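You operate a simulated robot arm through the tools that you are given. There is no shell and no other tool. Be economical: measure what you need, move in short steps, check, and stop when the job is done.

Carry out the task below with a simulated robot arm. There is one attempt and no reset: what you move stays moved.

JOB
Pump the froth off the cup under the dome, then vent it and lift the dome to the teal pad.
Fine: shut the vent and pump into the green; the vent ends open and the cup stays on the plate.

The check looks at the end state, three seconds after you hand in, the way a careful person would. Anything else that was tipped, shoved, dropped, spilled or broken makes it a failure.

ROBOT AND FRAMES
A 7-joint arm with a two-finger parallel gripper, fixed in place. Base frame: the origin is at the foot of the arm, x ahead of it, y to its left, z up; the work surface is at about z = 0.76. Readings come in m, degrees, newtons and seconds.
With the tool pointing down near the work surface it reaches from about 0.3 to 0.7 m from the base axis. Its first joint turns from -66.0 to 66.0 degrees. Payload 1.57 kg.
Tool frame: the origin (TCP) lies between the finger pads and is the grasp point; the fingertips stand 0.03 m ahead of it; z points along the fingers, y is the line along which they close. The gripper opens to 0.11 m. The fingers are 0.024 m wide and 0.012 m thick; the gripper's body (0.048 by 0.112 m) begins 0.078 m behind the TCP.
Orientation is that of the tool frame in the base frame, as a unit quaternion [w, x, y, z]. With the fingers straight down and closing along the base's y, the tool's x points along the base's -x, its y along +y and its z along -z.

CONTROLS
- The arm moves only by the tool servo_tool. Its argument "commands" is a list of rows, each a list of 3 entries, a list of its own where there are three numbers: the shift along the tool's x, y, z in m, then the turn, a rotation vector about the tool's x, y, z in degrees, then the opening, from 0 (shut) to 1 (fully open). In form: [[[dx, dy, dz], [ax, ay, az], hand], ...]. A call has 1 to 8 rows; each row shifts and turns the commanded pose from where the row before left it, along the tool's axes as they then stand. Each row takes 0.2 s and may step no farther than 0.05 m and 8.6 degrees from the row before; otherwise, or with a gripper value out of range, the whole call is refused. Where a pose cannot be reached the arm comes as near as it can. A force on the tool above 70 N (or 10 N above the force at the start of the call, whichever is more), or a blocked arm, ends the call early, and 0.2 s more pass. Each finger travels about 0.108 m/s and halts on what it meets, pressing with about 42 N; the grip force reading is that of the motor and also rises with nothing between the fingers. The clock runs only during rows and for 0.2 s after the last one: add rows that do not move to give the fingers time. The reply holds the time, the measured pose of the TCP, the force on the tool along the base axes, the opening and the grip force, in the units named above and with some noise, with the torque about the TCP (base axes, N m) and any sound that the robot's microphone picked up.
- Cameras (640 x 400 px; columns grow to the right, rows downward): "scene" is fixed at [0.1666, -0.3901, 1.4057]; the picture's right is [0.78, -0.63, 0.00], its down [-0.35, -0.43, -0.83] and it looks along [0.52, 0.65, -0.55] (base axes); focal length 360 px, centre (320, 200). "wrist" rides on the gripper at [0.07, 0.016, -0.141] in the tool frame; the picture's right is [-0.23, 0.97, 0.00], its down [-0.86, -0.20, -0.48] and it looks along [-0.47, -0.11, 0.88] (tool axes); focal length 222 px, centre (320, 200). There is no depth. A picture from a camera that has moved, and an enlarged one, comes with that camera's place and axes in the base frame and with its lens.
- capture(camera): a new picture of that camera. It takes no simulated time.
- close_up(camera, box): a new picture of the part [left, top, right, bottom] of that camera's present view, enlarged. It takes no simulated time.
- sign_off(): hands the job in; it is judged then, once.

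Work in short steps. Places have to be worked out from the pictures, the camera data and where the tool is seen: move nearer, look again, correct. Check each grasp and each placing, and mend what went wrong. You have 120 turns and 76 pictures in all, those below and enlarged ones among them. Open the gripper and draw the arm clear of the work before you hand the job in, unless the task says otherwise; then end with one line.

The tools are called after ">>>" as name(argument=value, ...) on one line, values as JSON. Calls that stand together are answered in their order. servo_tool: Moves the arm, as the interface text tells. Its arguments: {"type":"object","properties":{"commands":{"type":"array","items":{"type":"array"}}},"required":["commands"]} The other tools are called the same way: capture (camera) takes a picture; close_up (camera, box) takes an enlarged picture of a part of a camera's view; sign_off () hands the job in.

At the start:

```text
t: 0.0
position: [0.3632, 0.1479, 1.147]
ee_rot: [0.0, 0.001, 1.0, 0.0]
contact_force: [-0.1, 0.5, 0.4]
moment: [0.0, 0.01, 0.0]
width: 0.11
gripper_force: 0.0
```

scene: 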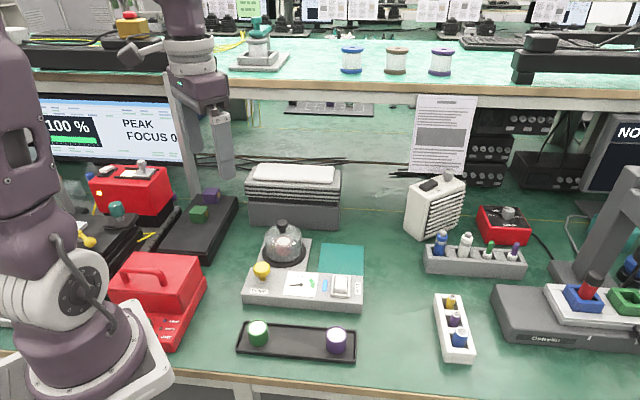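
wrist: 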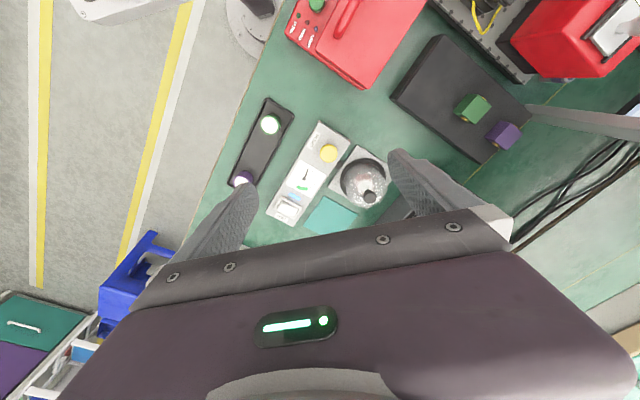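

Let me look closer at the device from both cameras.

>>> close_up(camera="scene", box=[220, 200, 380, 320])

>>> close_up(camera="wrist", box=[220, 90, 420, 250])

```text
3.33 times, centred on (300, 260) of scene
camera zoom: at [0.1666, -0.3901, 1.4057], right [0.78, -0.63, 0.0], down [-0.35, -0.43, -0.83], along [0.52, 0.65, -0.55], focal length 1199 px, centre (387, 0)
```

zoom: 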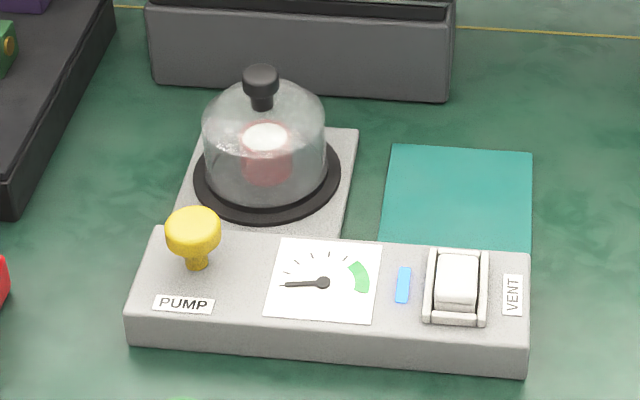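

```text
2.50 times, centred on (320, 170) of wrist
camera zoom: at [0.2939, 0.1653, 1.2873], right [0.23, 0.97, 0.0], down [0.86, -0.2, 0.48], along [0.47, -0.11, -0.88], focal length 555 px, centre (320, 275)
```

zoom: 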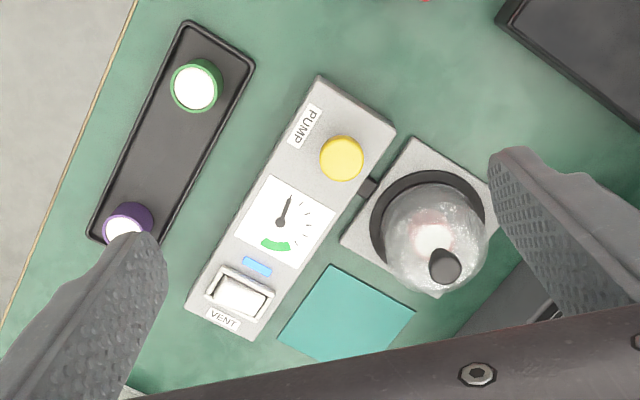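

Estimates: pump knob (0.429, 0.15, ~0.84), dome knob (0.533, 0.217, ~0.87), vent rocker (0.555, 0.022), pad centre (0.631, 0.116). The unit lies at about -45°. I'll zoom in on the vent and the pump.

>>> close_up(camera="scene", box=[310, 260, 366, 300])

>>> close_up(camera="scene", box=[244, 210, 314, 280])

>>> close_up(camera="wrist", box=[260, 170, 330, 230])

```text
10.00 times, centred on (338, 280) of scene
camera zoom: at [0.1666, -0.3901, 1.4057], right [0.78, -0.63, 0.0], down [-0.35, -0.43, -0.83], along [0.52, 0.65, -0.55], focal length 3596 px, centre (140, -600)
```

zoom: 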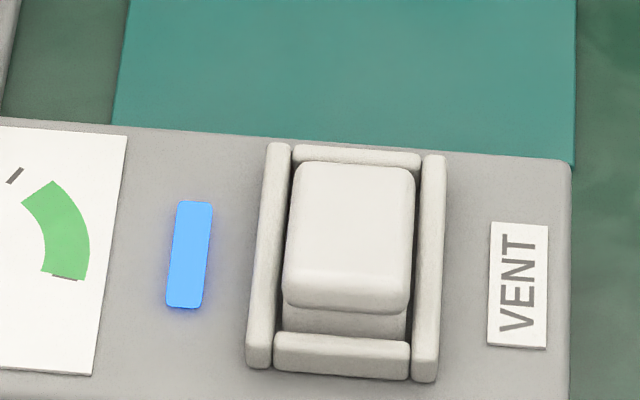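

```text
5.71 times, centred on (279, 245) of scene
camera zoom: at [0.1666, -0.3901, 1.4057], right [0.78, -0.63, 0.0], down [-0.35, -0.43, -0.83], along [0.52, 0.65, -0.55], focal length 2055 px, centre (554, -57)
```

zoom: 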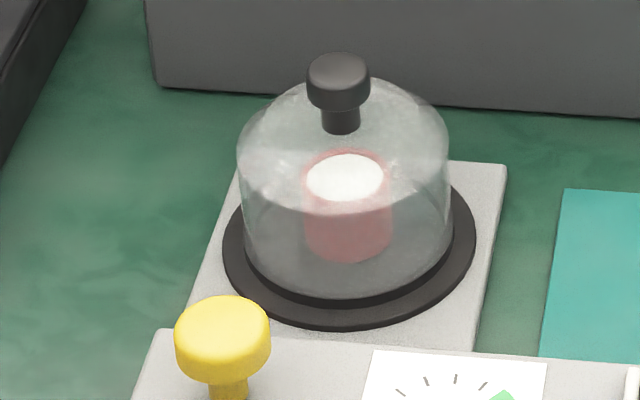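

```text
6.67 times, centred on (295, 200) of wrist
camera zoom: at [0.2939, 0.1653, 1.2873], right [0.23, 0.97, 0.0], down [0.86, -0.2, 0.48], along [0.47, -0.11, -0.88], focal length 1481 px, centre (487, 200)
```

zoom: 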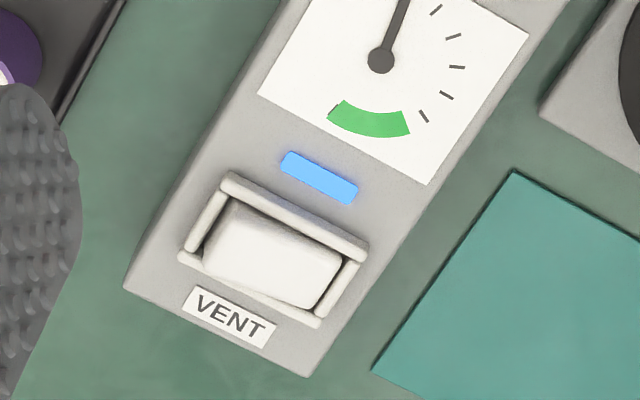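

Rocker tips about the unit's long axis; the front end looks raised and the lamp is lit. I rotate the tool -45° to align with the unit, lowering a little and shutting the fingers.

>>> servo_tool(commands=[[[0, 0, 0.01], [0, 0, -7.5], 0], [[0, 0, 0.01], [0, 0, -7.5], 0], [[0, 0, 0.01], [0, 0, -7.5], 0], [[0, 0, 0.01], [0, 0, -7.5], 0], [[0, 0, 0.01], [0, 0, -7.5], 0], [[0, 0, 0.01], [0, 0, -7.5], 0]])

```text
t: 1.4
position: [0.3638, 0.1494, 1.0866]
ee_rot: [-0.001, -0.384, 0.923, -0.001]
contact_force: [0.3, -0.5, -0.2]
moment: [-0.01, -0.06, 0.0]
width: 0.0002
gripper_force: 20.8
```

Move above the rocker, slightly beyond it (+v) so the fingers don't hide it.

>>> servo_tool(commands=[[[-0.012, -0.037, 0.014], [0, 0, 0], 0], [[-0.012, -0.037, 0.014], [0, 0, 0], 0], [[-0.012, -0.037, 0.014], [0, 0, 0], 0], [[-0.012, -0.037, 0.014], [0, 0, 0], 0], [[-0.012, -0.037, 0.014], [0, 0, 0], 0], [[-0.012, -0.037, 0.014], [0, 0, 0], 0]])

>>> capture(camera="wrist")

>>> capture(camera="scene")

```text
t: 2.8
position: [0.5719, 0.0435, 1.0013]
ee_rot: [0.0, -0.383, 0.924, 0.001]
contact_force: [0.1, -0.4, 0.7]
moment: [0.05, 0.01, -0.01]
width: 0.0
gripper_force: 21.2
```

```text
68 pictures are left
camera wrist: at [0.5111, 0.0054, 1.1434], right [-0.53, 0.85, 0.0], down [0.74, 0.46, 0.48], along [0.41, 0.25, -0.88], focal length 222 px, centre (320, 200)
```

wrist: 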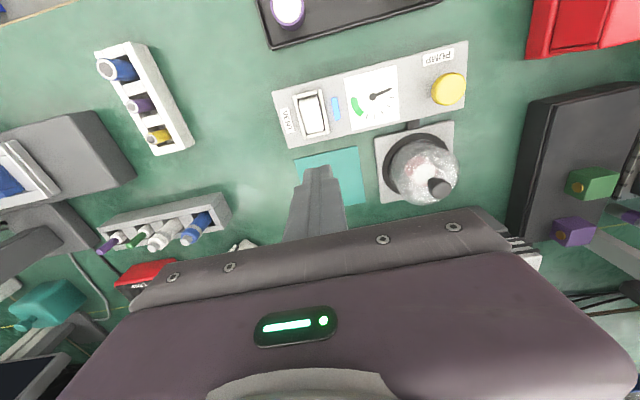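

```text
67 pictures are left
```

scene: 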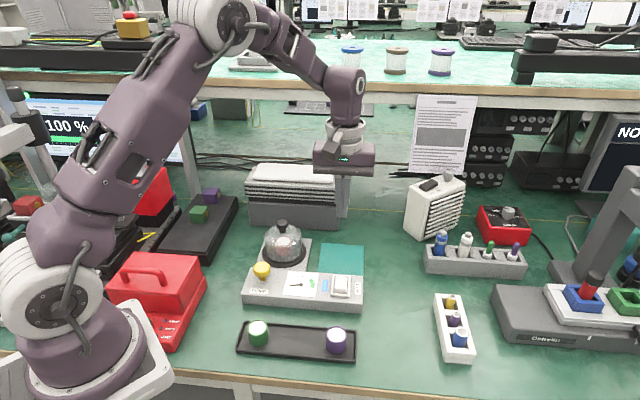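

>>> close_up(camera="wrist", box=[265, 70, 345, 150])

```text
5.00 times, centred on (305, 110) of wrist
camera zoom: at [0.5111, 0.0054, 1.1434], right [-0.53, 0.85, 0.0], down [0.74, 0.46, 0.48], along [0.41, 0.25, -0.88], focal length 1111 px, centre (395, 650)
```

zoom: 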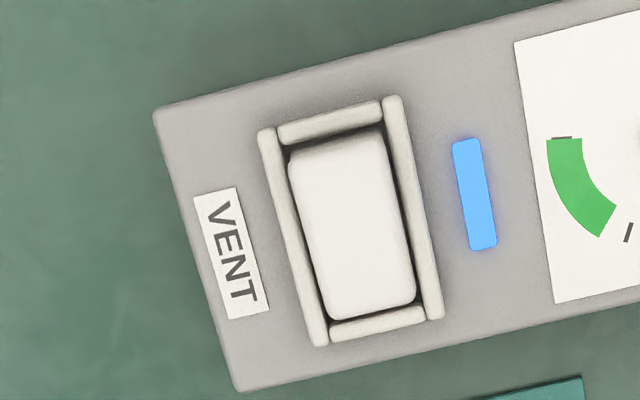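

Front (-v) end of the rocker is the raised one; its press point is about (0.548, 0.011). I go over it at tip height ~0.05 above and check.

>>> servo_tool(commands=[[[0.02, -0.003, 0.035], [0, 0, 0], 0], [[0.02, -0.002, 0.035], [0, 0, 0], 0], [[0, 0, 0.03], [0, 0, 0], 0], [[0, 0, 0], [0, 0, 0], 0]])

>>> close_up(camera="scene", box=[290, 220, 390, 310])

>>> close_up(camera="wrist", box=[240, 100, 400, 240])

```text
t: 3.8
position: [0.5464, 0.0101, 0.9027]
ee_rot: [0.001, -0.383, 0.924, 0.001]
contact_force: [-0.2, 0.6, 0.4]
moment: [0.0, -0.02, 0.01]
width: 0.0
gripper_force: 21.0
```

```text
4.44 times, centred on (340, 265) of scene
camera zoom: at [0.1666, -0.3901, 1.4057], right [0.78, -0.63, 0.0], down [-0.35, -0.43, -0.83], along [0.52, 0.65, -0.55], focal length 1598 px, centre (231, -89)
```

zoom: 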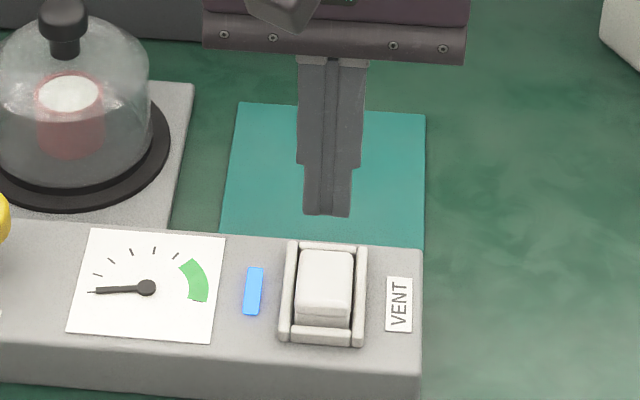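

```text
2.86 times, centred on (320, 170) of wrist
camera zoom: at [0.486, -0.0277, 1.0427], right [-0.53, 0.85, 0.0], down [0.75, 0.46, 0.48], along [0.41, 0.25, -0.88], focal length 635 px, centre (320, 286)
```

zoom: 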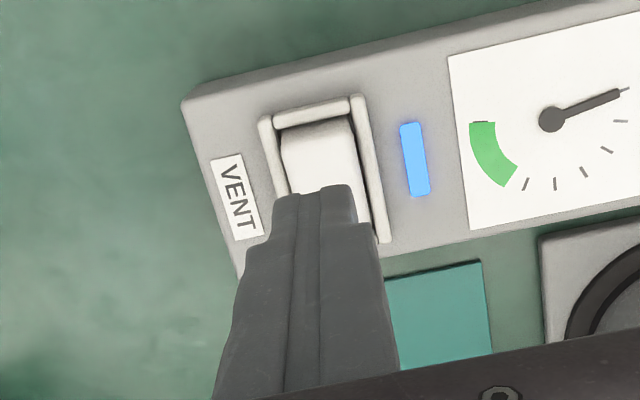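

Front end of the rocker is at (0.536, 0.001, 0.82) in both views; tool is aligned sideways. I descend with small steps.

>>> servo_tool(commands=[[[0.002, 0, 0.02], [0, 0, 0], 0], [[0, 0, 0.02], [0, 0, 0], 0], [[0, 0, 0.008], [0, 0, 0], 0], [[0, 0, 0.003], [0, 0, 0], 0], [[0, 0, 0.003], [0, 0, 0], 0]])

>>> close_up(camera="scene", box=[290, 220, 390, 310])

```text
t: 5.0
position: [0.5467, 0.0088, 0.8494]
ee_rot: [-0.001, -0.383, 0.924, 0.0]
contact_force: [-0.9, 0.1, -0.2]
moment: [0.02, -0.02, 0.01]
width: 0.0
gripper_force: 21.3
```

```text
4.44 times, centred on (340, 265) of scene
camera zoom: at [0.1666, -0.3901, 1.4057], right [0.78, -0.63, 0.0], down [-0.35, -0.43, -0.83], along [0.52, 0.65, -0.55], focal length 1598 px, centre (231, -89)
```

zoom: 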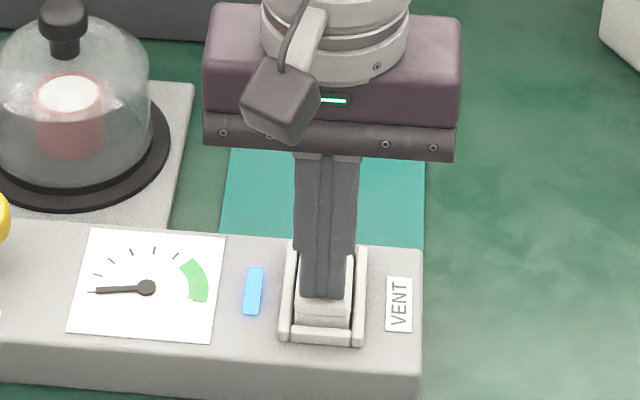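

Tips are just above the rocker, no contact yet, slightly behind the end. I shift 3 mm forward and press on.

>>> servo_tool(commands=[[[0.003, 0, 0.002], [0, 0, 0], 0], [[0, 0, 0.003], [0, 0, 0], 0], [[0, 0, 0.003], [0, 0, 0], 0], [[0, 0, 0.003], [0, 0, 0], 0]])

>>> close_up(camera="scene", box=[290, 220, 390, 310])

```text
t: 6.0
position: [0.5427, 0.0076, 0.839]
ee_rot: [0.001, -0.383, 0.924, 0.0]
contact_force: [-11.0, -0.8, 35.1]
moment: [0.3, 0.09, -0.12]
width: 0.0
gripper_force: 21.5
```

```text
4.44 times, centred on (340, 265) of scene
camera zoom: at [0.1657, -0.3902, 1.4058], right [0.78, -0.63, 0.0], down [-0.35, -0.43, -0.83], along [0.52, 0.65, -0.55], focal length 1598 px, centre (231, -89)
```

zoom: 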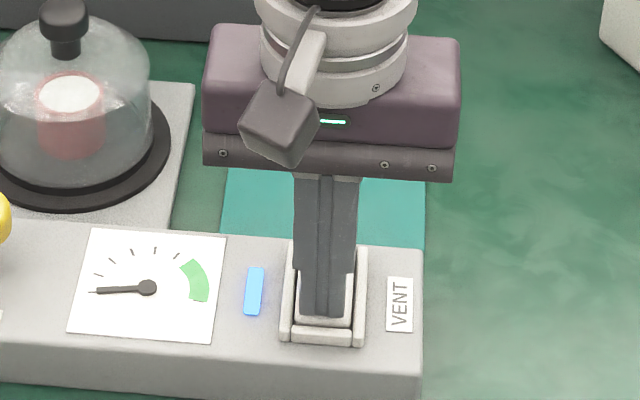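

35 N and no obvious toggle; I lift and look.

>>> servo_tool(commands=[[[0, 0, -0.02], [0, 0, 0], 0], [[0, 0, -0.04], [0, 0, 0], 0], [[-0.04, 0, -0.02], [0, 0, 0], 0], [[-0.04, 0, 0], [0, 0, 0], 0]])

>>> close_up(camera="scene", box=[310, 260, 366, 300])

>>> close_up(camera="wrist", box=[240, 40, 400, 160])

```text
t: 7.0
position: [0.6003, 0.0643, 0.9171]
ee_rot: [0.0, -0.383, 0.924, 0.001]
contact_force: [0.2, 0.2, 0.3]
moment: [0.03, -0.01, -0.02]
width: 0.0001
gripper_force: 20.9
```

```text
10.00 times, centred on (338, 280) of scene
camera zoom: at [0.1665, -0.3901, 1.4057], right [0.78, -0.63, 0.0], down [-0.35, -0.43, -0.83], along [0.52, 0.65, -0.55], focal length 3596 px, centre (140, -600)
```

zoom: 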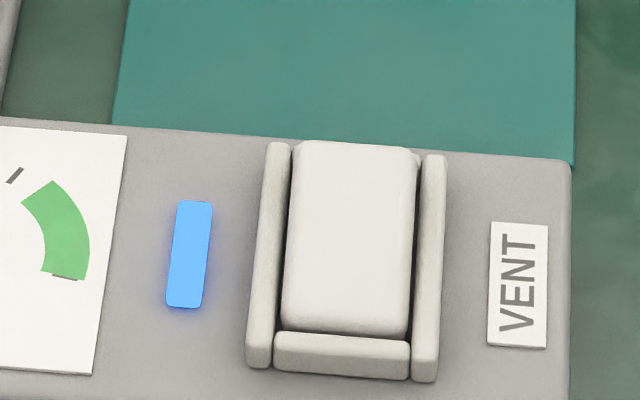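

```text
3.33 times, centred on (320, 100) of wrist
camera zoom: at [0.5388, 0.0269, 1.0584], right [-0.53, 0.85, 0.0], down [0.75, 0.46, 0.48], along [0.41, 0.25, -0.88], focal length 740 px, centre (320, 533)
```

zoom: 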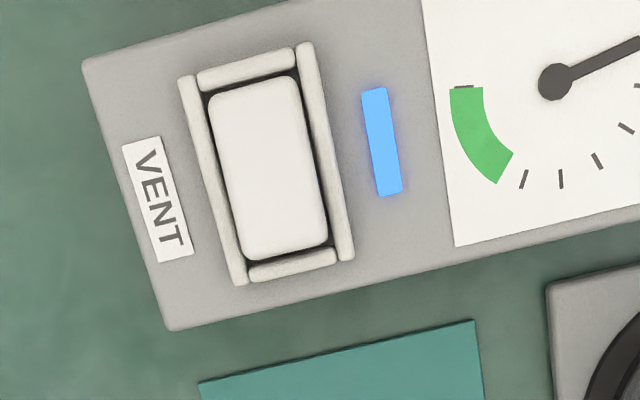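

Rocker flipped (front end down now). The lamp did not change, so the gauge must tell. I go over the pump knob at (0.431, 0.152, top ~0.833).

>>> servo_tool(commands=[[[0.012, 0.036, -0.01], [0, 0, 0], 0], [[0.012, 0.036, 0], [0, 0, 0], 0], [[0.012, 0.036, 0], [0, 0, 0], 0], [[0.012, 0.036, 0], [0, 0, 0], 0], [[0.0093, 0.0377, 0.01], [0, 0, 0], 0], [[0, 0, 0.02], [0, 0, 0], 0]])

>>> close_up(camera="scene", box=[230, 210, 330, 310])

>>> close_up(camera="wrist", box=[240, 100, 400, 240])

```text
t: 8.4
position: [0.4307, 0.1516, 0.8977]
ee_rot: [0.0, -0.383, 0.924, 0.0]
contact_force: [0.1, -1.2, 0.2]
moment: [-0.02, -0.01, 0.01]
width: 0.0001
gripper_force: 21.7
```

```text
4.00 times, centred on (280, 260) of scene
camera zoom: at [0.1666, -0.3901, 1.4057], right [0.78, -0.63, 0.0], down [-0.35, -0.43, -0.83], along [0.52, 0.65, -0.55], focal length 1438 px, centre (480, -40)
```

zoom: 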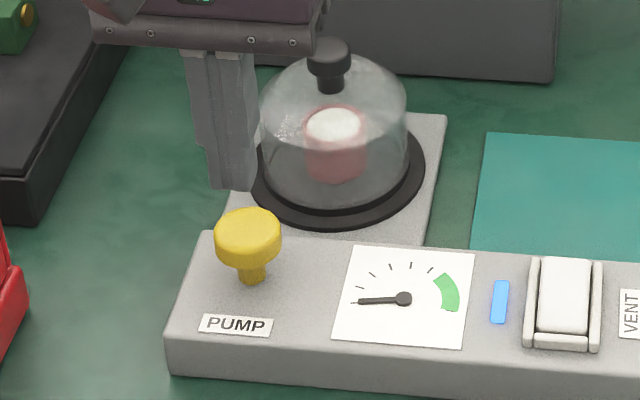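

```text
2.86 times, centred on (320, 170) of wrist
camera zoom: at [0.3699, 0.1145, 1.0382], right [-0.53, 0.85, 0.0], down [0.75, 0.46, 0.48], along [0.41, 0.25, -0.88], focal length 635 px, centre (320, 286)
```

zoom: 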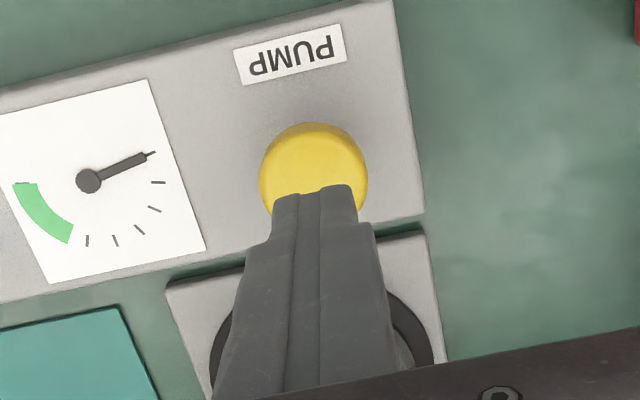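

Aligned over the knob. I press down in small steps.

>>> servo_tool(commands=[[[0, 0, 0.02], [0, 0, 0], 0], [[0, 0, 0.01], [0, 0, 0], 0], [[0, 0, 0.006], [0, 0, 0], 0], [[0, 0, 0.005], [0, 0, 0], 0], [[0, 0, 0.005], [0, 0, 0], 0]])

>>> close_up(camera="scene", box=[230, 210, 330, 310])

```text
t: 9.6
position: [0.4316, 0.152, 0.8521]
ee_rot: [0.0, -0.382, 0.924, 0.0]
contact_force: [1.1, -1.7, 2.8]
moment: [-0.04, -0.01, -0.01]
width: 0.0
gripper_force: 21.2
```

```text
4.00 times, centred on (280, 260) of scene
camera zoom: at [0.1666, -0.3902, 1.4057], right [0.78, -0.63, 0.0], down [-0.35, -0.43, -0.83], along [0.52, 0.65, -0.55], focal length 1438 px, centre (480, -40)
```

zoom: 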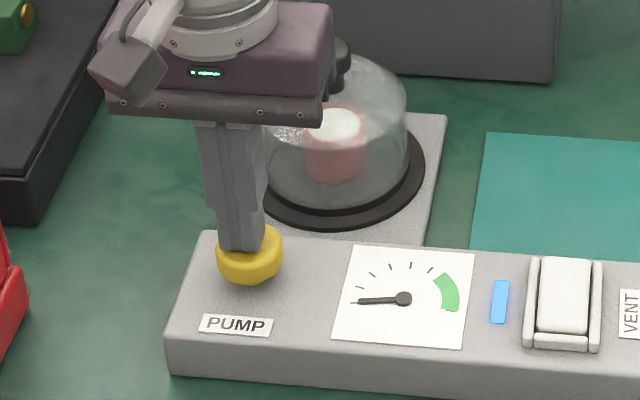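

Contact and knob going down with light spring force; I continue to the bottom.

>>> servo_tool(commands=[[[0, 0, 0.004], [0, 0, 0], 0], [[0, 0, 0.004], [0, 0, 0], 0], [[0, 0, 0.003], [0, 0, 0], 0], [[0, 0, 0], [0, 0, 0], 0]])

>>> close_up(camera="scene", box=[230, 210, 330, 310])

```text
t: 10.6
position: [0.4321, 0.1519, 0.8416]
ee_rot: [0.001, -0.383, 0.924, 0.0]
contact_force: [-3.5, -2.3, 35.0]
moment: [-0.05, 0.15, -0.15]
width: 0.0
gripper_force: 21.0
```

```text
4.00 times, centred on (280, 260) of scene
camera zoom: at [0.166, -0.3903, 1.4057], right [0.78, -0.63, 0.0], down [-0.35, -0.43, -0.83], along [0.52, 0.65, -0.55], focal length 1438 px, centre (480, -40)
```

zoom: 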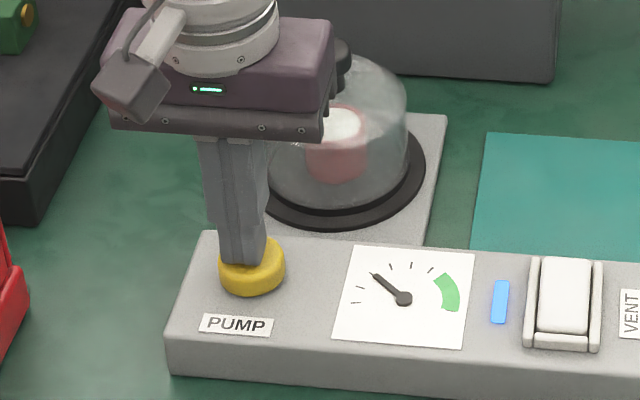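

The gauge rose by about 40°, so the vent is shut. I release and check whether it holds.

>>> servo_tool(commands=[[[0, 0, -0.01], [0, 0, 0], 0], [[0, 0, -0.012], [0, 0, 0], 0], [[0, 0, 0], [0, 0, 0], 0]])

>>> close_up(camera="scene", box=[230, 210, 330, 310])

```text
t: 11.4
position: [0.4309, 0.1511, 0.8628]
ee_rot: [-0.001, -0.383, 0.924, -0.001]
contact_force: [-0.2, 0.2, -0.5]
moment: [0.04, 0.0, -0.02]
width: 0.0001
gripper_force: 20.8
```

```text
4.00 times, centred on (280, 260) of scene
camera zoom: at [0.1666, -0.3901, 1.4057], right [0.78, -0.63, 0.0], down [-0.35, -0.43, -0.83], along [0.52, 0.65, -0.55], focal length 1438 px, centre (480, -40)
```

zoom: 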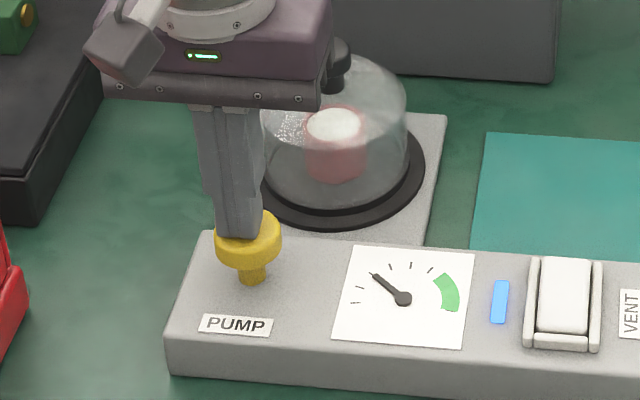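

It holds. Second stroke.

>>> servo_tool(commands=[[[0, 0, 0.008], [0, 0, 0], 0], [[0, 0, 0.008], [0, 0, 0], 0], [[0, 0, 0.006], [0, 0, 0], 0], [[0, 0, 0], [0, 0, 0], 0], [[0, 0, -0.011], [0, 0, 0], 0], [[0, 0, -0.011], [0, 0, 0], 0], [[0, 0, 0], [0, 0, 0], 0]])

>>> close_up(camera="scene", box=[230, 210, 330, 310])

```text
t: 13.0
position: [0.4307, 0.1523, 0.8618]
ee_rot: [0.0, -0.383, 0.924, 0.0]
contact_force: [-0.4, -0.4, 0.6]
moment: [0.01, 0.01, -0.03]
width: 0.0
gripper_force: 20.9
```

```text
4.00 times, centred on (280, 260) of scene
camera zoom: at [0.1666, -0.3901, 1.4057], right [0.78, -0.63, 0.0], down [-0.35, -0.43, -0.83], along [0.52, 0.65, -0.55], focal length 1438 px, centre (480, -40)
```

zoom: 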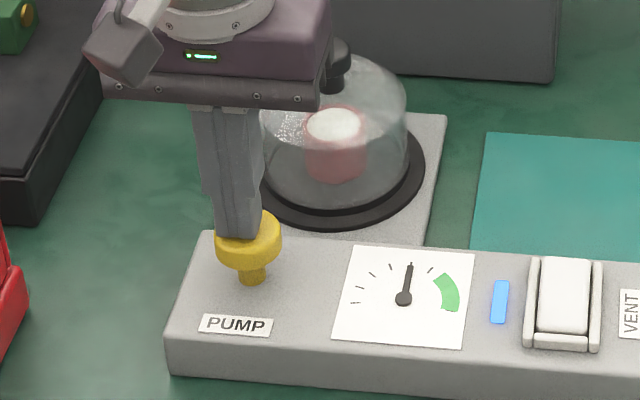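

Needle is at about 80°; third stroke.

>>> servo_tool(commands=[[[0, 0, 0.008], [0, 0, 0], 0], [[0, 0, 0.008], [0, 0, 0], 0], [[0, 0, 0.006], [0, 0, 0], 0], [[0, 0, 0], [0, 0, 0], 0], [[0, 0, -0.011], [0, 0, 0], 0], [[0, 0, -0.011], [0, 0, 0], 0], [[0, 0, 0], [0, 0, 0], 0]])

>>> close_up(camera="scene", box=[230, 210, 330, 310])

```text
t: 14.6
position: [0.4313, 0.1527, 0.8622]
ee_rot: [0.0, -0.383, 0.924, 0.0]
contact_force: [0.4, -0.1, 0.0]
moment: [0.01, -0.03, 0.0]
width: 0.0
gripper_force: 21.5
```

```text
4.00 times, centred on (280, 260) of scene
camera zoom: at [0.1666, -0.3901, 1.4057], right [0.78, -0.63, 0.0], down [-0.35, -0.43, -0.83], along [0.52, 0.65, -0.55], focal length 1438 px, centre (480, -40)
```

zoom: 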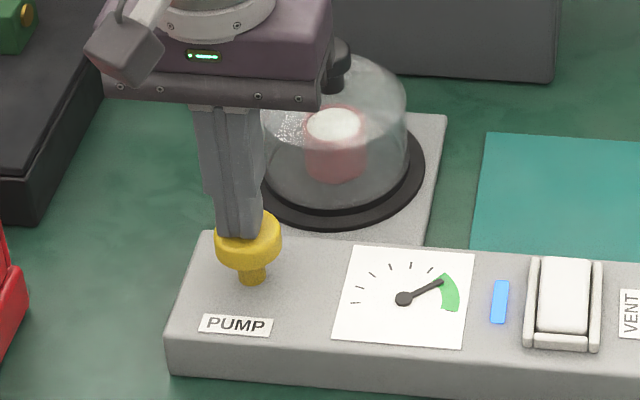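

>>> close_up(camera="scene", box=[310, 268, 352, 294])

>>> close_up(camera="scene", box=[260, 215, 310, 270])

>>> close_up(camera="scene", box=[312, 268, 352, 293])

```text
15.24 times, centred on (331, 281) of scene
camera zoom: at [0.1666, -0.3901, 1.4057], right [0.78, -0.63, 0.0], down [-0.35, -0.43, -0.83], along [0.52, 0.65, -0.55], focal length 5479 px, centre (152, -1034)
```

zoom: 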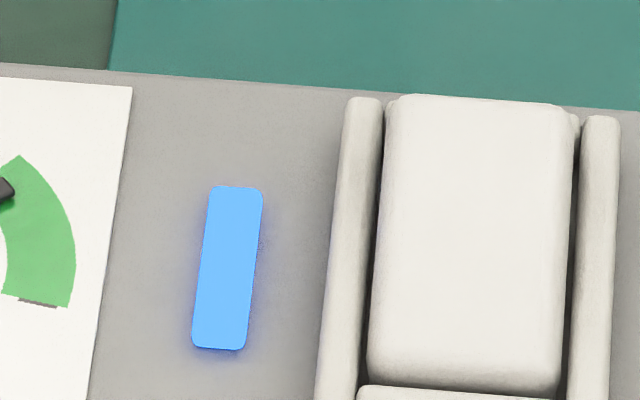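

```text
7.27 times, centred on (285, 242) of scene
camera zoom: at [0.1666, -0.3901, 1.4057], right [0.78, -0.63, 0.0], down [-0.35, -0.43, -0.83], along [0.52, 0.65, -0.55], focal length 2615 px, centre (574, -109)
```

zoom: 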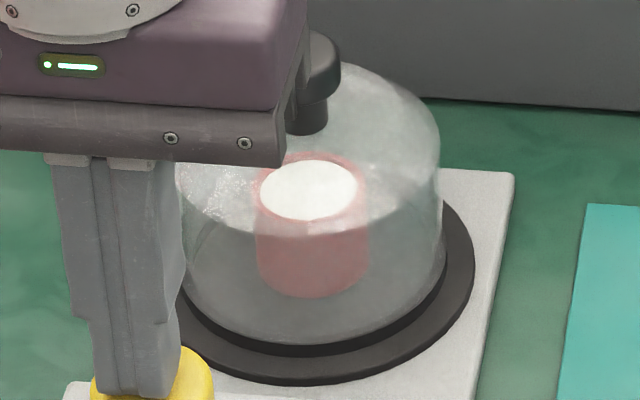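

```text
16.00 times, centred on (332, 280) of scene
camera zoom: at [0.1666, -0.3901, 1.4057], right [0.78, -0.63, 0.0], down [-0.35, -0.43, -0.83], along [0.52, 0.65, -0.55], focal length 5753 px, centre (128, -1088)
```

zoom: 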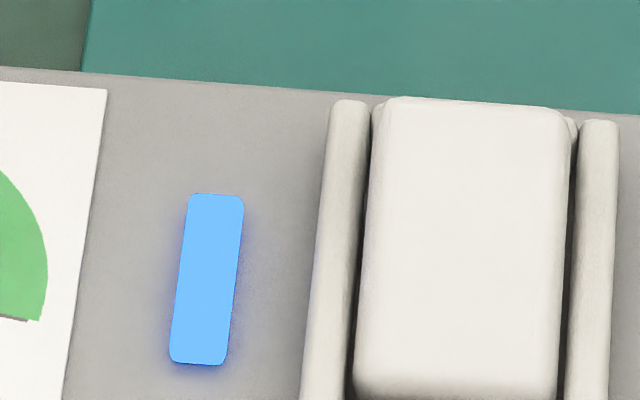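

The needle is just inside the green; froth is still visible. I wait a bit and watch gauge and froth.

>>> servo_tool(commands=[[[0, 0, 0], [0, 0, 0], 0], [[0, 0, 0], [0, 0, 0], 0], [[0, 0, 0], [0, 0, 0], 0], [[0, 0, 0], [0, 0, 0], 0], [[0, 0, 0], [0, 0, 0], 0], [[0, 0, 0], [0, 0, 0], 0], [[0, 0, 0], [0, 0, 0], 0], [[0, 0, 0], [0, 0, 0], 0]])

>>> close_up(camera="scene", box=[270, 220, 350, 300])

```text
t: 16.4
position: [0.431, 0.1526, 0.8622]
ee_rot: [0.001, -0.383, 0.924, 0.0]
contact_force: [0.2, 0.9, 1.3]
moment: [-0.02, -0.03, 0.0]
width: 0.0001
gripper_force: 21.0
```

```text
5.00 times, centred on (310, 260) of scene
camera zoom: at [0.1666, -0.3901, 1.4057], right [0.78, -0.63, 0.0], down [-0.35, -0.43, -0.83], along [0.52, 0.65, -0.55], focal length 1798 px, centre (370, -100)
```

zoom: 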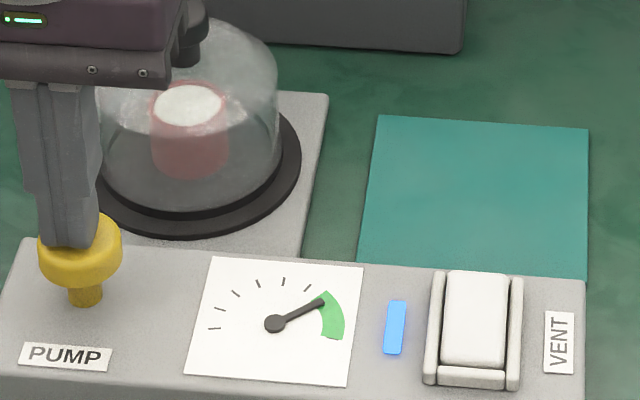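

Needle holds inside the green. I wait longer for the froth.

>>> servo_tool(commands=[[[0, 0, 0], [0, 0, 0], 0], [[0, 0, 0], [0, 0, 0], 0], [[0, 0, 0], [0, 0, 0], 0], [[0, 0, 0], [0, 0, 0], 0], [[0, 0, 0], [0, 0, 0], 0], [[0, 0, 0], [0, 0, 0], 0], [[0, 0, 0], [0, 0, 0], 0], [[0, 0, 0], [0, 0, 0], 0]])

>>> servo_tool(commands=[[[0, 0, 0], [0, 0, 0], 0], [[0, 0, 0], [0, 0, 0], 0], [[0, 0, 0], [0, 0, 0], 0], [[0, 0, 0], [0, 0, 0], 0], [[0, 0, 0], [0, 0, 0], 0], [[0, 0, 0], [0, 0, 0], 0], [[0, 0, 0], [0, 0, 0], 0], [[0, 0, 0], [0, 0, 0], 0]])

>>> close_up(camera="scene", box=[270, 220, 350, 300])

>>> close_up(camera="scene", box=[265, 230, 305, 265])

```text
t: 18.2
position: [0.4303, 0.1518, 0.8616]
ee_rot: [0.0, -0.382, 0.924, 0.001]
contact_force: [-0.9, -0.3, -0.6]
moment: [0.03, 0.05, -0.02]
width: 0.0002
gripper_force: 21.3
```

```text
t: 20.0
position: [0.4318, 0.1514, 0.8623]
ee_rot: [0.001, -0.383, 0.924, 0.0]
contact_force: [0.5, 0.6, 0.1]
moment: [0.04, 0.0, -0.01]
width: 0.0002
gripper_force: 21.2
```

```text
5.00 times, centred on (310, 260) of scene
camera zoom: at [0.1666, -0.3901, 1.4057], right [0.78, -0.63, 0.0], down [-0.35, -0.43, -0.83], along [0.52, 0.65, -0.55], focal length 1798 px, centre (370, -100)
```

zoom: 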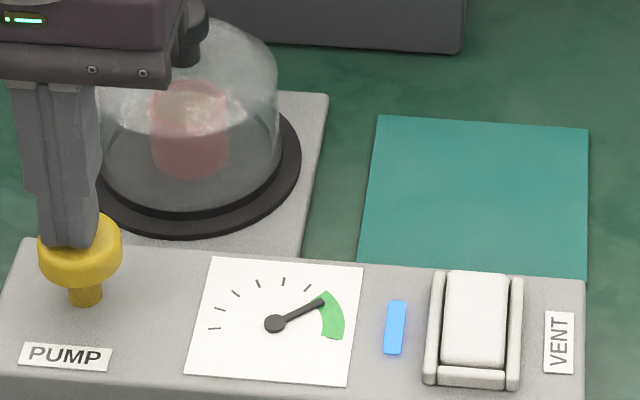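

```text
11.43 times, centred on (285, 248) of scene
camera zoom: at [0.1666, -0.3901, 1.4057], right [0.78, -0.63, 0.0], down [-0.35, -0.43, -0.83], along [0.52, 0.65, -0.55], focal length 4110 px, centre (720, -343)
```

zoom: 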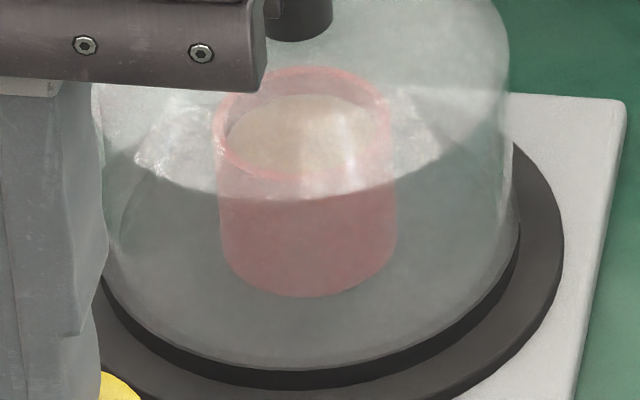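

Froth has collapsed to a beige surface. I wait a little more to be sure it's settled.

>>> servo_tool(commands=[[[0, 0, 0], [0, 0, 0], 0], [[0, 0, 0], [0, 0, 0], 0], [[0, 0, 0], [0, 0, 0], 0], [[0, 0, 0], [0, 0, 0], 0], [[0, 0, 0], [0, 0, 0], 0], [[0, 0, 0], [0, 0, 0], 0], [[0, 0, 0], [0, 0, 0], 0], [[0, 0, 0], [0, 0, 0], 0]])

>>> servo_tool(commands=[[[0, 0, 0], [0, 0, 0], 0], [[0, 0, 0], [0, 0, 0], 0], [[0, 0, 0], [0, 0, 0], 0], [[0, 0, 0], [0, 0, 0], 0], [[0, 0, 0], [0, 0, 0], 0], [[0, 0, 0], [0, 0, 0], 0], [[0, 0, 0], [0, 0, 0], 0], [[0, 0, 0], [0, 0, 0], 0]])

>>> close_up(camera="scene", box=[265, 230, 305, 265])

```text
t: 21.8
position: [0.4307, 0.1515, 0.8615]
ee_rot: [0.001, -0.383, 0.924, 0.0]
contact_force: [-0.2, 0.6, 0.4]
moment: [0.0, -0.02, -0.03]
width: 0.0
gripper_force: 21.6
```

```text
t: 23.6
position: [0.4312, 0.1526, 0.8615]
ee_rot: [0.0, -0.384, 0.923, 0.001]
contact_force: [0.4, -0.9, 0.3]
moment: [0.01, 0.02, -0.03]
width: 0.0
gripper_force: 21.0
```

```text
11.43 times, centred on (285, 248) of scene
camera zoom: at [0.1666, -0.3901, 1.4057], right [0.78, -0.63, 0.0], down [-0.35, -0.43, -0.83], along [0.52, 0.65, -0.55], focal length 4110 px, centre (720, -343)
```

zoom: 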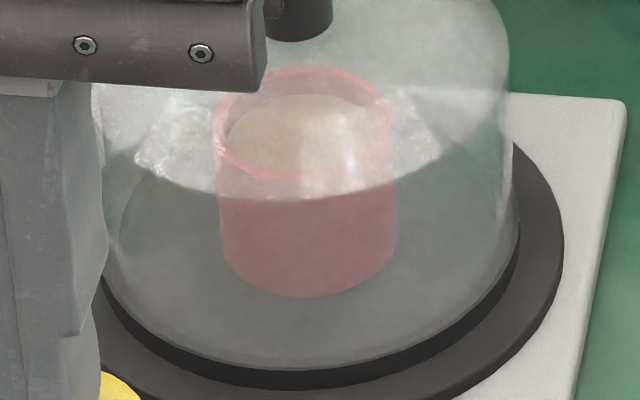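

Stable: froth gone. Now vent: press the back end of the rocker, at about (0.562, 0.025). I rise, travel and stop above it.

>>> servo_tool(commands=[[[0, 0, -0.04], [0, 0, 0], 0], [[0, -0.03, -0.03], [0, 0, 0], 0], [[0, -0.038, 0], [0, 0, 0], 0], [[0, -0.038, 0], [0, 0, 0], 0], [[-0.0028, -0.038, 0], [0, 0, 0], 0], [[0, -0.0384, 0.01], [0, 0, 0], 0], [[0, 0, 0.04], [0, 0, 0], 0], [[0, 0, 0], [0, 0, 0], 0]])

>>> close_up(camera="scene", box=[290, 220, 390, 310])

>>> close_up(camera="wrist", box=[240, 100, 400, 240])

```text
t: 25.4
position: [0.5626, 0.0242, 0.8822]
ee_rot: [0.0, -0.383, 0.924, -0.001]
contact_force: [-0.5, -0.3, 0.4]
moment: [0.03, -0.01, -0.01]
width: 0.0
gripper_force: 20.6
```

```text
4.44 times, centred on (340, 265) of scene
camera zoom: at [0.1666, -0.3901, 1.4057], right [0.78, -0.63, 0.0], down [-0.35, -0.43, -0.83], along [0.52, 0.65, -0.55], focal length 1598 px, centre (231, -89)
```

zoom: 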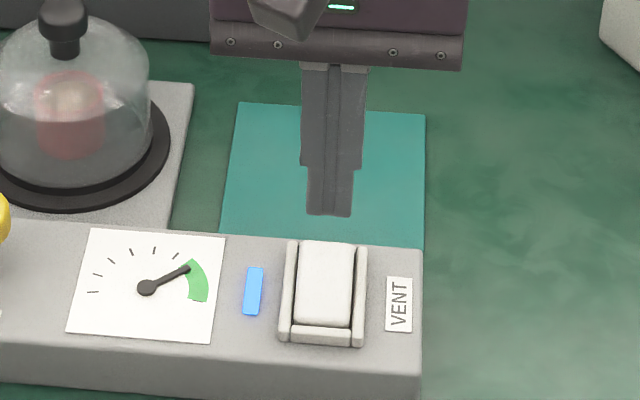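

```text
2.86 times, centred on (320, 170) of wrist
camera zoom: at [0.5011, -0.0133, 1.0224], right [-0.53, 0.85, 0.0], down [0.75, 0.46, 0.48], along [0.41, 0.25, -0.88], focal length 635 px, centre (320, 286)
```

zoom: 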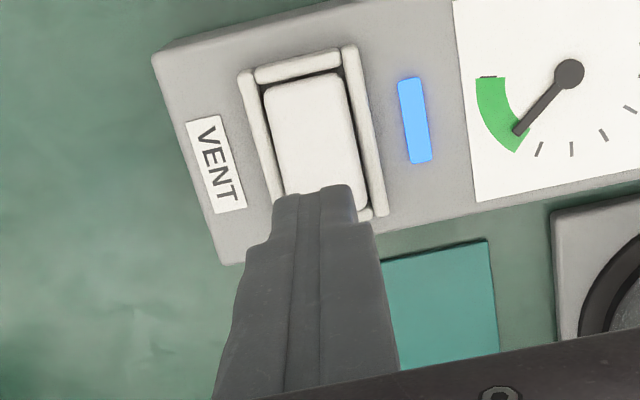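

Aligned. Press the back end.

>>> servo_tool(commands=[[[0, 0, 0.02], [0, 0, 0], 0], [[0, 0, 0.009], [0, 0, 0], 0], [[0, 0, 0.004], [0, 0, 0], 0], [[0, 0, 0.004], [0, 0, 0], 0], [[0, 0, 0.004], [0, 0, 0], 0], [[0, 0, 0.003], [0, 0, 0], 0]])

>>> close_up(camera="scene", box=[290, 220, 390, 310])

```text
t: 26.8
position: [0.5626, 0.0258, 0.8404]
ee_rot: [0.0, -0.383, 0.924, -0.001]
contact_force: [-9.2, 1.4, 37.4]
moment: [-0.14, 0.56, -0.03]
width: 0.0
gripper_force: 21.2
```

```text
4.44 times, centred on (340, 265) of scene
camera zoom: at [0.1657, -0.3901, 1.4058], right [0.78, -0.63, 0.0], down [-0.35, -0.43, -0.83], along [0.52, 0.65, -0.55], focal length 1598 px, centre (231, -89)
```

zoom: 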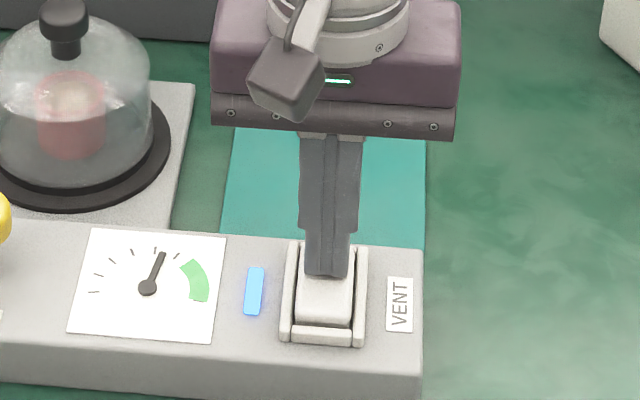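

The gauge is dropping: vent open. I lift away and wait for it to reach zero.

>>> servo_tool(commands=[[[0, 0, -0.03], [0, 0, 0], 0], [[0, 0, -0.04], [0, 0, 0], 0], [[0, 0, -0.04], [0, 0, 0], 0.5], [[0, 0, -0.02], [0, 0, 0], 0.5], [[0, 0.03, 0], [0, 0, 0], 0.5], [[-0.03, 0.03, 0], [0, 0, 0], 0.5], [[-0.03, 0.03, 0], [0, 0, 0], 0.5], [[0, 0, 0], [0, 0, 0], 0.5]])

>>> close_up(camera="scene", box=[230, 210, 390, 310])

>>> capture(camera="wrist")

```text
t: 28.6
position: [0.5407, 0.1317, 0.9675]
ee_rot: [0.001, -0.383, 0.924, 0.001]
contact_force: [0.2, 0.2, 0.1]
moment: [-0.03, 0.02, -0.03]
width: 0.0548
gripper_force: 0.0
```

```text
4.00 times, centred on (310, 260) of scene
camera zoom: at [0.1666, -0.3901, 1.4057], right [0.78, -0.63, 0.0], down [-0.35, -0.43, -0.83], along [0.52, 0.65, -0.55], focal length 1438 px, centre (360, -40)
```

zoom: 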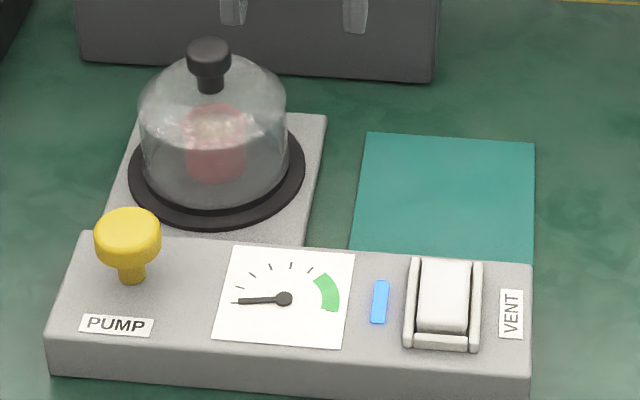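

```text
41 pictures are left
camera wrist: at [0.4797, 0.0937, 1.1082], right [-0.53, 0.85, 0.0], down [0.75, 0.46, 0.48], along [0.41, 0.25, -0.88], focal length 222 px, centre (320, 200)
```

wrist: 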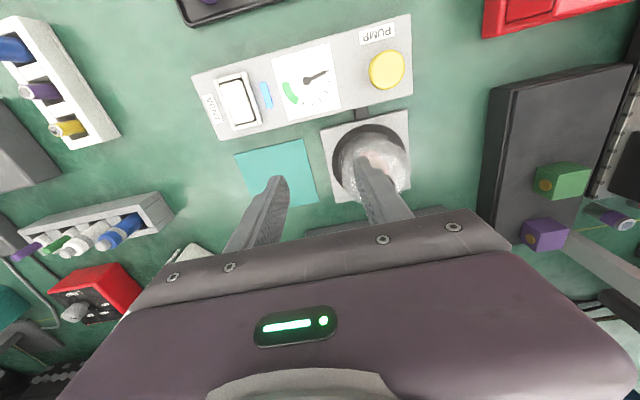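

Gauge at zero. I check the rocker's final state and re-measure the dome.

>>> close_up(camera="scene", box=[310, 260, 366, 300])

>>> close_up(camera="scene", box=[255, 210, 315, 270])

```text
10.00 times, centred on (338, 280) of scene
camera zoom: at [0.1666, -0.3901, 1.4057], right [0.78, -0.63, 0.0], down [-0.35, -0.43, -0.83], along [0.52, 0.65, -0.55], focal length 3596 px, centre (140, -600)
```

zoom: 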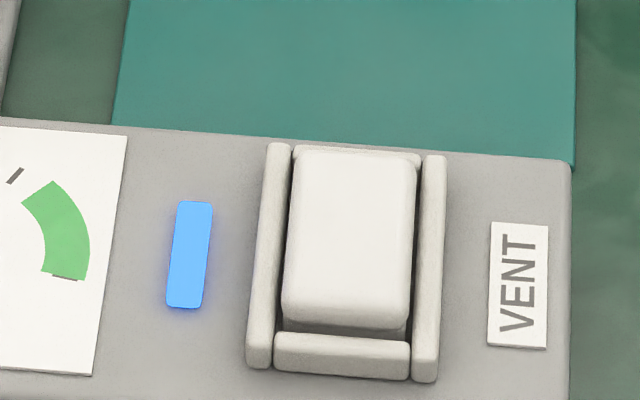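

```text
6.67 times, centred on (285, 240) of scene
camera zoom: at [0.1666, -0.3901, 1.4057], right [0.78, -0.63, 0.0], down [-0.35, -0.43, -0.83], along [0.52, 0.65, -0.55], focal length 2397 px, centre (553, -67)
```

zoom: 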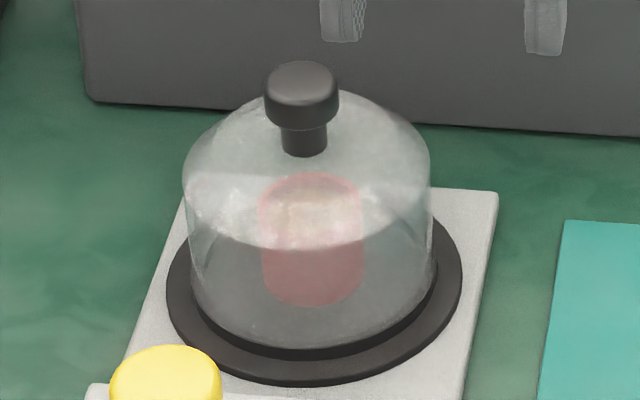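

The rocker is only half tipped back. I want the vent fully open, so I'll press again, nearer its back end with the tool tilted 8° so the rear edge of the tips leads.

>>> servo_tool(commands=[[[0.017, -0.03, 0], [0, 0, 0], 0], [[0.017, -0.03, 0], [0, 0, 0], 0], [[0.018, -0.03, 0.02], [0, 0, 0], 0], [[0, 0, 0.04], [0, 0, 0], 0], [[0, 0, 0.02], [0, 8, 0], 0], [[0, 0, 0], [0, 0, 0], 0]])

>>> close_up(camera="scene", box=[290, 220, 390, 310])

```text
t: 30.0
position: [0.5679, 0.0299, 0.8878]
ee_rot: [-0.064, -0.381, 0.922, -0.027]
contact_force: [0.6, -0.1, -0.5]
moment: [-0.02, 0.01, 0.0]
width: 0.0001
gripper_force: 21.3
```

```text
4.44 times, centred on (340, 265) of scene
camera zoom: at [0.1666, -0.3901, 1.4057], right [0.78, -0.63, 0.0], down [-0.35, -0.43, -0.83], along [0.52, 0.65, -0.55], focal length 1598 px, centre (231, -89)
```

zoom: 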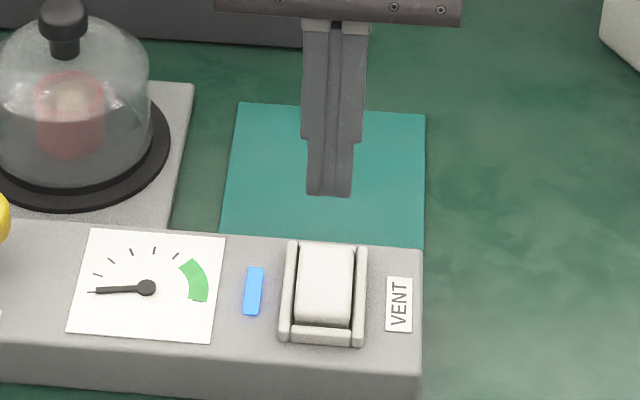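

Lower straight down in base, pressing gently.

>>> servo_tool(commands=[[[-0.0035, 0, 0.0248], [0, 0, 0], 0], [[-0.0018, 0, 0.0129], [0, 0, 0], 0], [[-0.0006, 0, 0.004], [0, 0, 0], 0], [[-0.0006, 0, 0.004], [0, 0, 0], 0], [[-0.0006, 0, 0.004], [0, 0, 0], 0]])

>>> close_up(camera="scene", box=[310, 250, 366, 300])

```text
t: 31.2
position: [0.5687, 0.0311, 0.8383]
ee_rot: [-0.064, -0.383, 0.921, -0.027]
contact_force: [-0.1, 1.1, 2.1]
moment: [-0.01, 0.05, 0.01]
width: 0.0002
gripper_force: 21.5
```

```text
8.00 times, centred on (338, 275) of scene
camera zoom: at [0.1665, -0.3901, 1.4057], right [0.78, -0.63, 0.0], down [-0.35, -0.43, -0.83], along [0.52, 0.65, -0.55], focal length 2877 px, centre (176, -400)
```

zoom: 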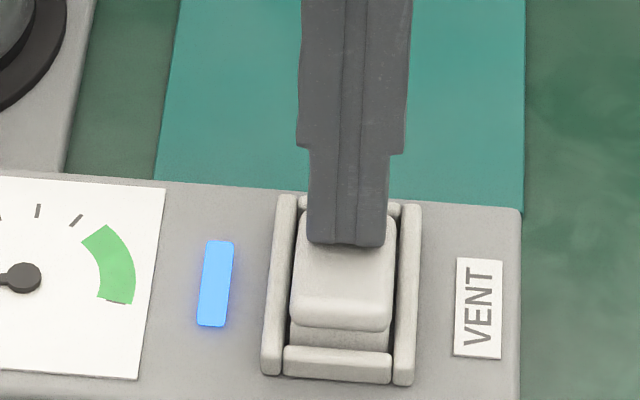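

It now tips further, with its front face exposed as at the start. A tiny push more, then lift straight and untilt.

>>> servo_tool(commands=[[[-0.0004, 0, 0.003], [0, 0, 0], 0], [[0, 0, 0], [0, 0, 0], 0]])

>>> servo_tool(commands=[[[0.0042, 0, -0.0297], [0, 0, 0], 0], [[0.0063, 0, -0.0446], [0, 0, 0], 0], [[0, 0, -0.03], [0, -8, 0], 0.5], [[0, 0, -0.03], [0, 0, 0], 0.5], [[0, 0, 0], [0, 0, 0], 0.5]])

>>> close_up(camera="scene", box=[310, 260, 366, 300])

```text
t: 32.0
position: [0.5682, 0.0311, 0.8384]
ee_rot: [-0.062, -0.383, 0.921, -0.028]
contact_force: [-1.7, 0.8, 9.4]
moment: [-0.06, 0.17, -0.05]
width: 0.0
gripper_force: 21.6
stopped in row 2: the force on the tool passed its limit at 73 N (the readings are from after the stop); the commanded pose is now the measured one
```

```text
t: 33.2
position: [0.5715, 0.0337, 0.9727]
ee_rot: [0.0, -0.383, 0.924, -0.001]
contact_force: [0.2, -0.4, -0.3]
moment: [0.0, -0.01, 0.01]
width: 0.0549
gripper_force: 0.0
```

```text
10.00 times, centred on (338, 280) of scene
camera zoom: at [0.1666, -0.3901, 1.4057], right [0.78, -0.63, 0.0], down [-0.35, -0.43, -0.83], along [0.52, 0.65, -0.55], focal length 3596 px, centre (140, -600)
```

zoom: 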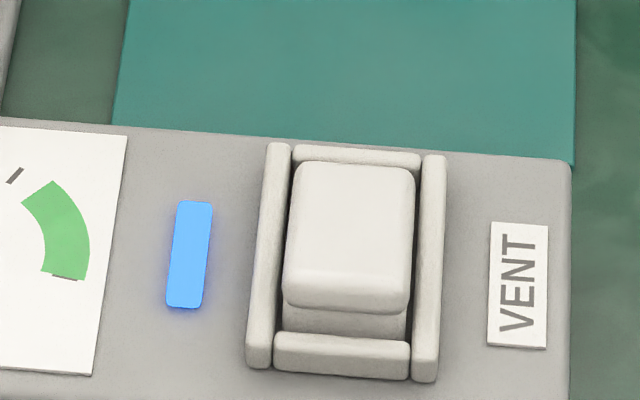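

Rocker is exactly as in the initial open position. Now to the dome knob at about (0.533, 0.217, top 0.869): go above it with the hand half open.

>>> servo_tool(commands=[[[-0.0205, 0.0314, 0], [0, 0, 0], 0.5], [[-0.0205, 0.0314, 0], [0, 0, 0], 0.5], [[-0.0205, 0.0314, 0], [0, 0, 0], 0.5], [[-0.0205, 0.0314, 0], [0, 0, 0], 0.5], [[-0.0205, 0.0312, 0], [0, 0, 0], 0.5], [[0, 0, 0.03], [0, 0, 0], 0.5], [[0, 0, 0], [0, 0, 0], 0.5]])

>>> close_up(camera="scene", box=[250, 190, 320, 260])

>>> close_up(camera="wrist", box=[240, 100, 400, 240])

```text
t: 34.8
position: [0.5329, 0.2178, 0.9422]
ee_rot: [0.0, -0.383, 0.924, -0.001]
contact_force: [0.6, 0.7, -0.1]
moment: [0.0, 0.01, -0.01]
width: 0.0547
gripper_force: 0.0
```

```text
5.71 times, centred on (285, 225) of scene
camera zoom: at [0.1666, -0.3901, 1.4057], right [0.78, -0.63, 0.0], down [-0.35, -0.43, -0.83], along [0.52, 0.65, -0.55], focal length 2055 px, centre (520, 57)
```

zoom: 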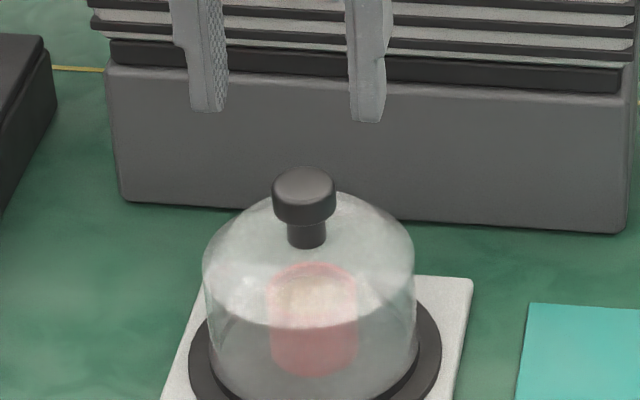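

```text
2.86 times, centred on (320, 170) of wrist
camera zoom: at [0.4714, 0.1801, 1.0824], right [-0.53, 0.85, 0.0], down [0.74, 0.47, 0.48], along [0.41, 0.25, -0.88], focal length 635 px, centre (320, 286)
```

zoom: 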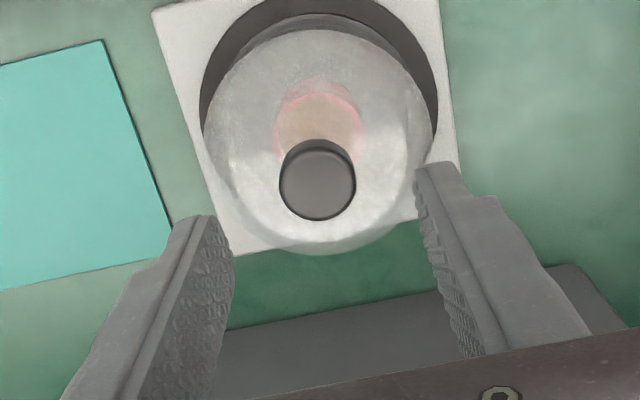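

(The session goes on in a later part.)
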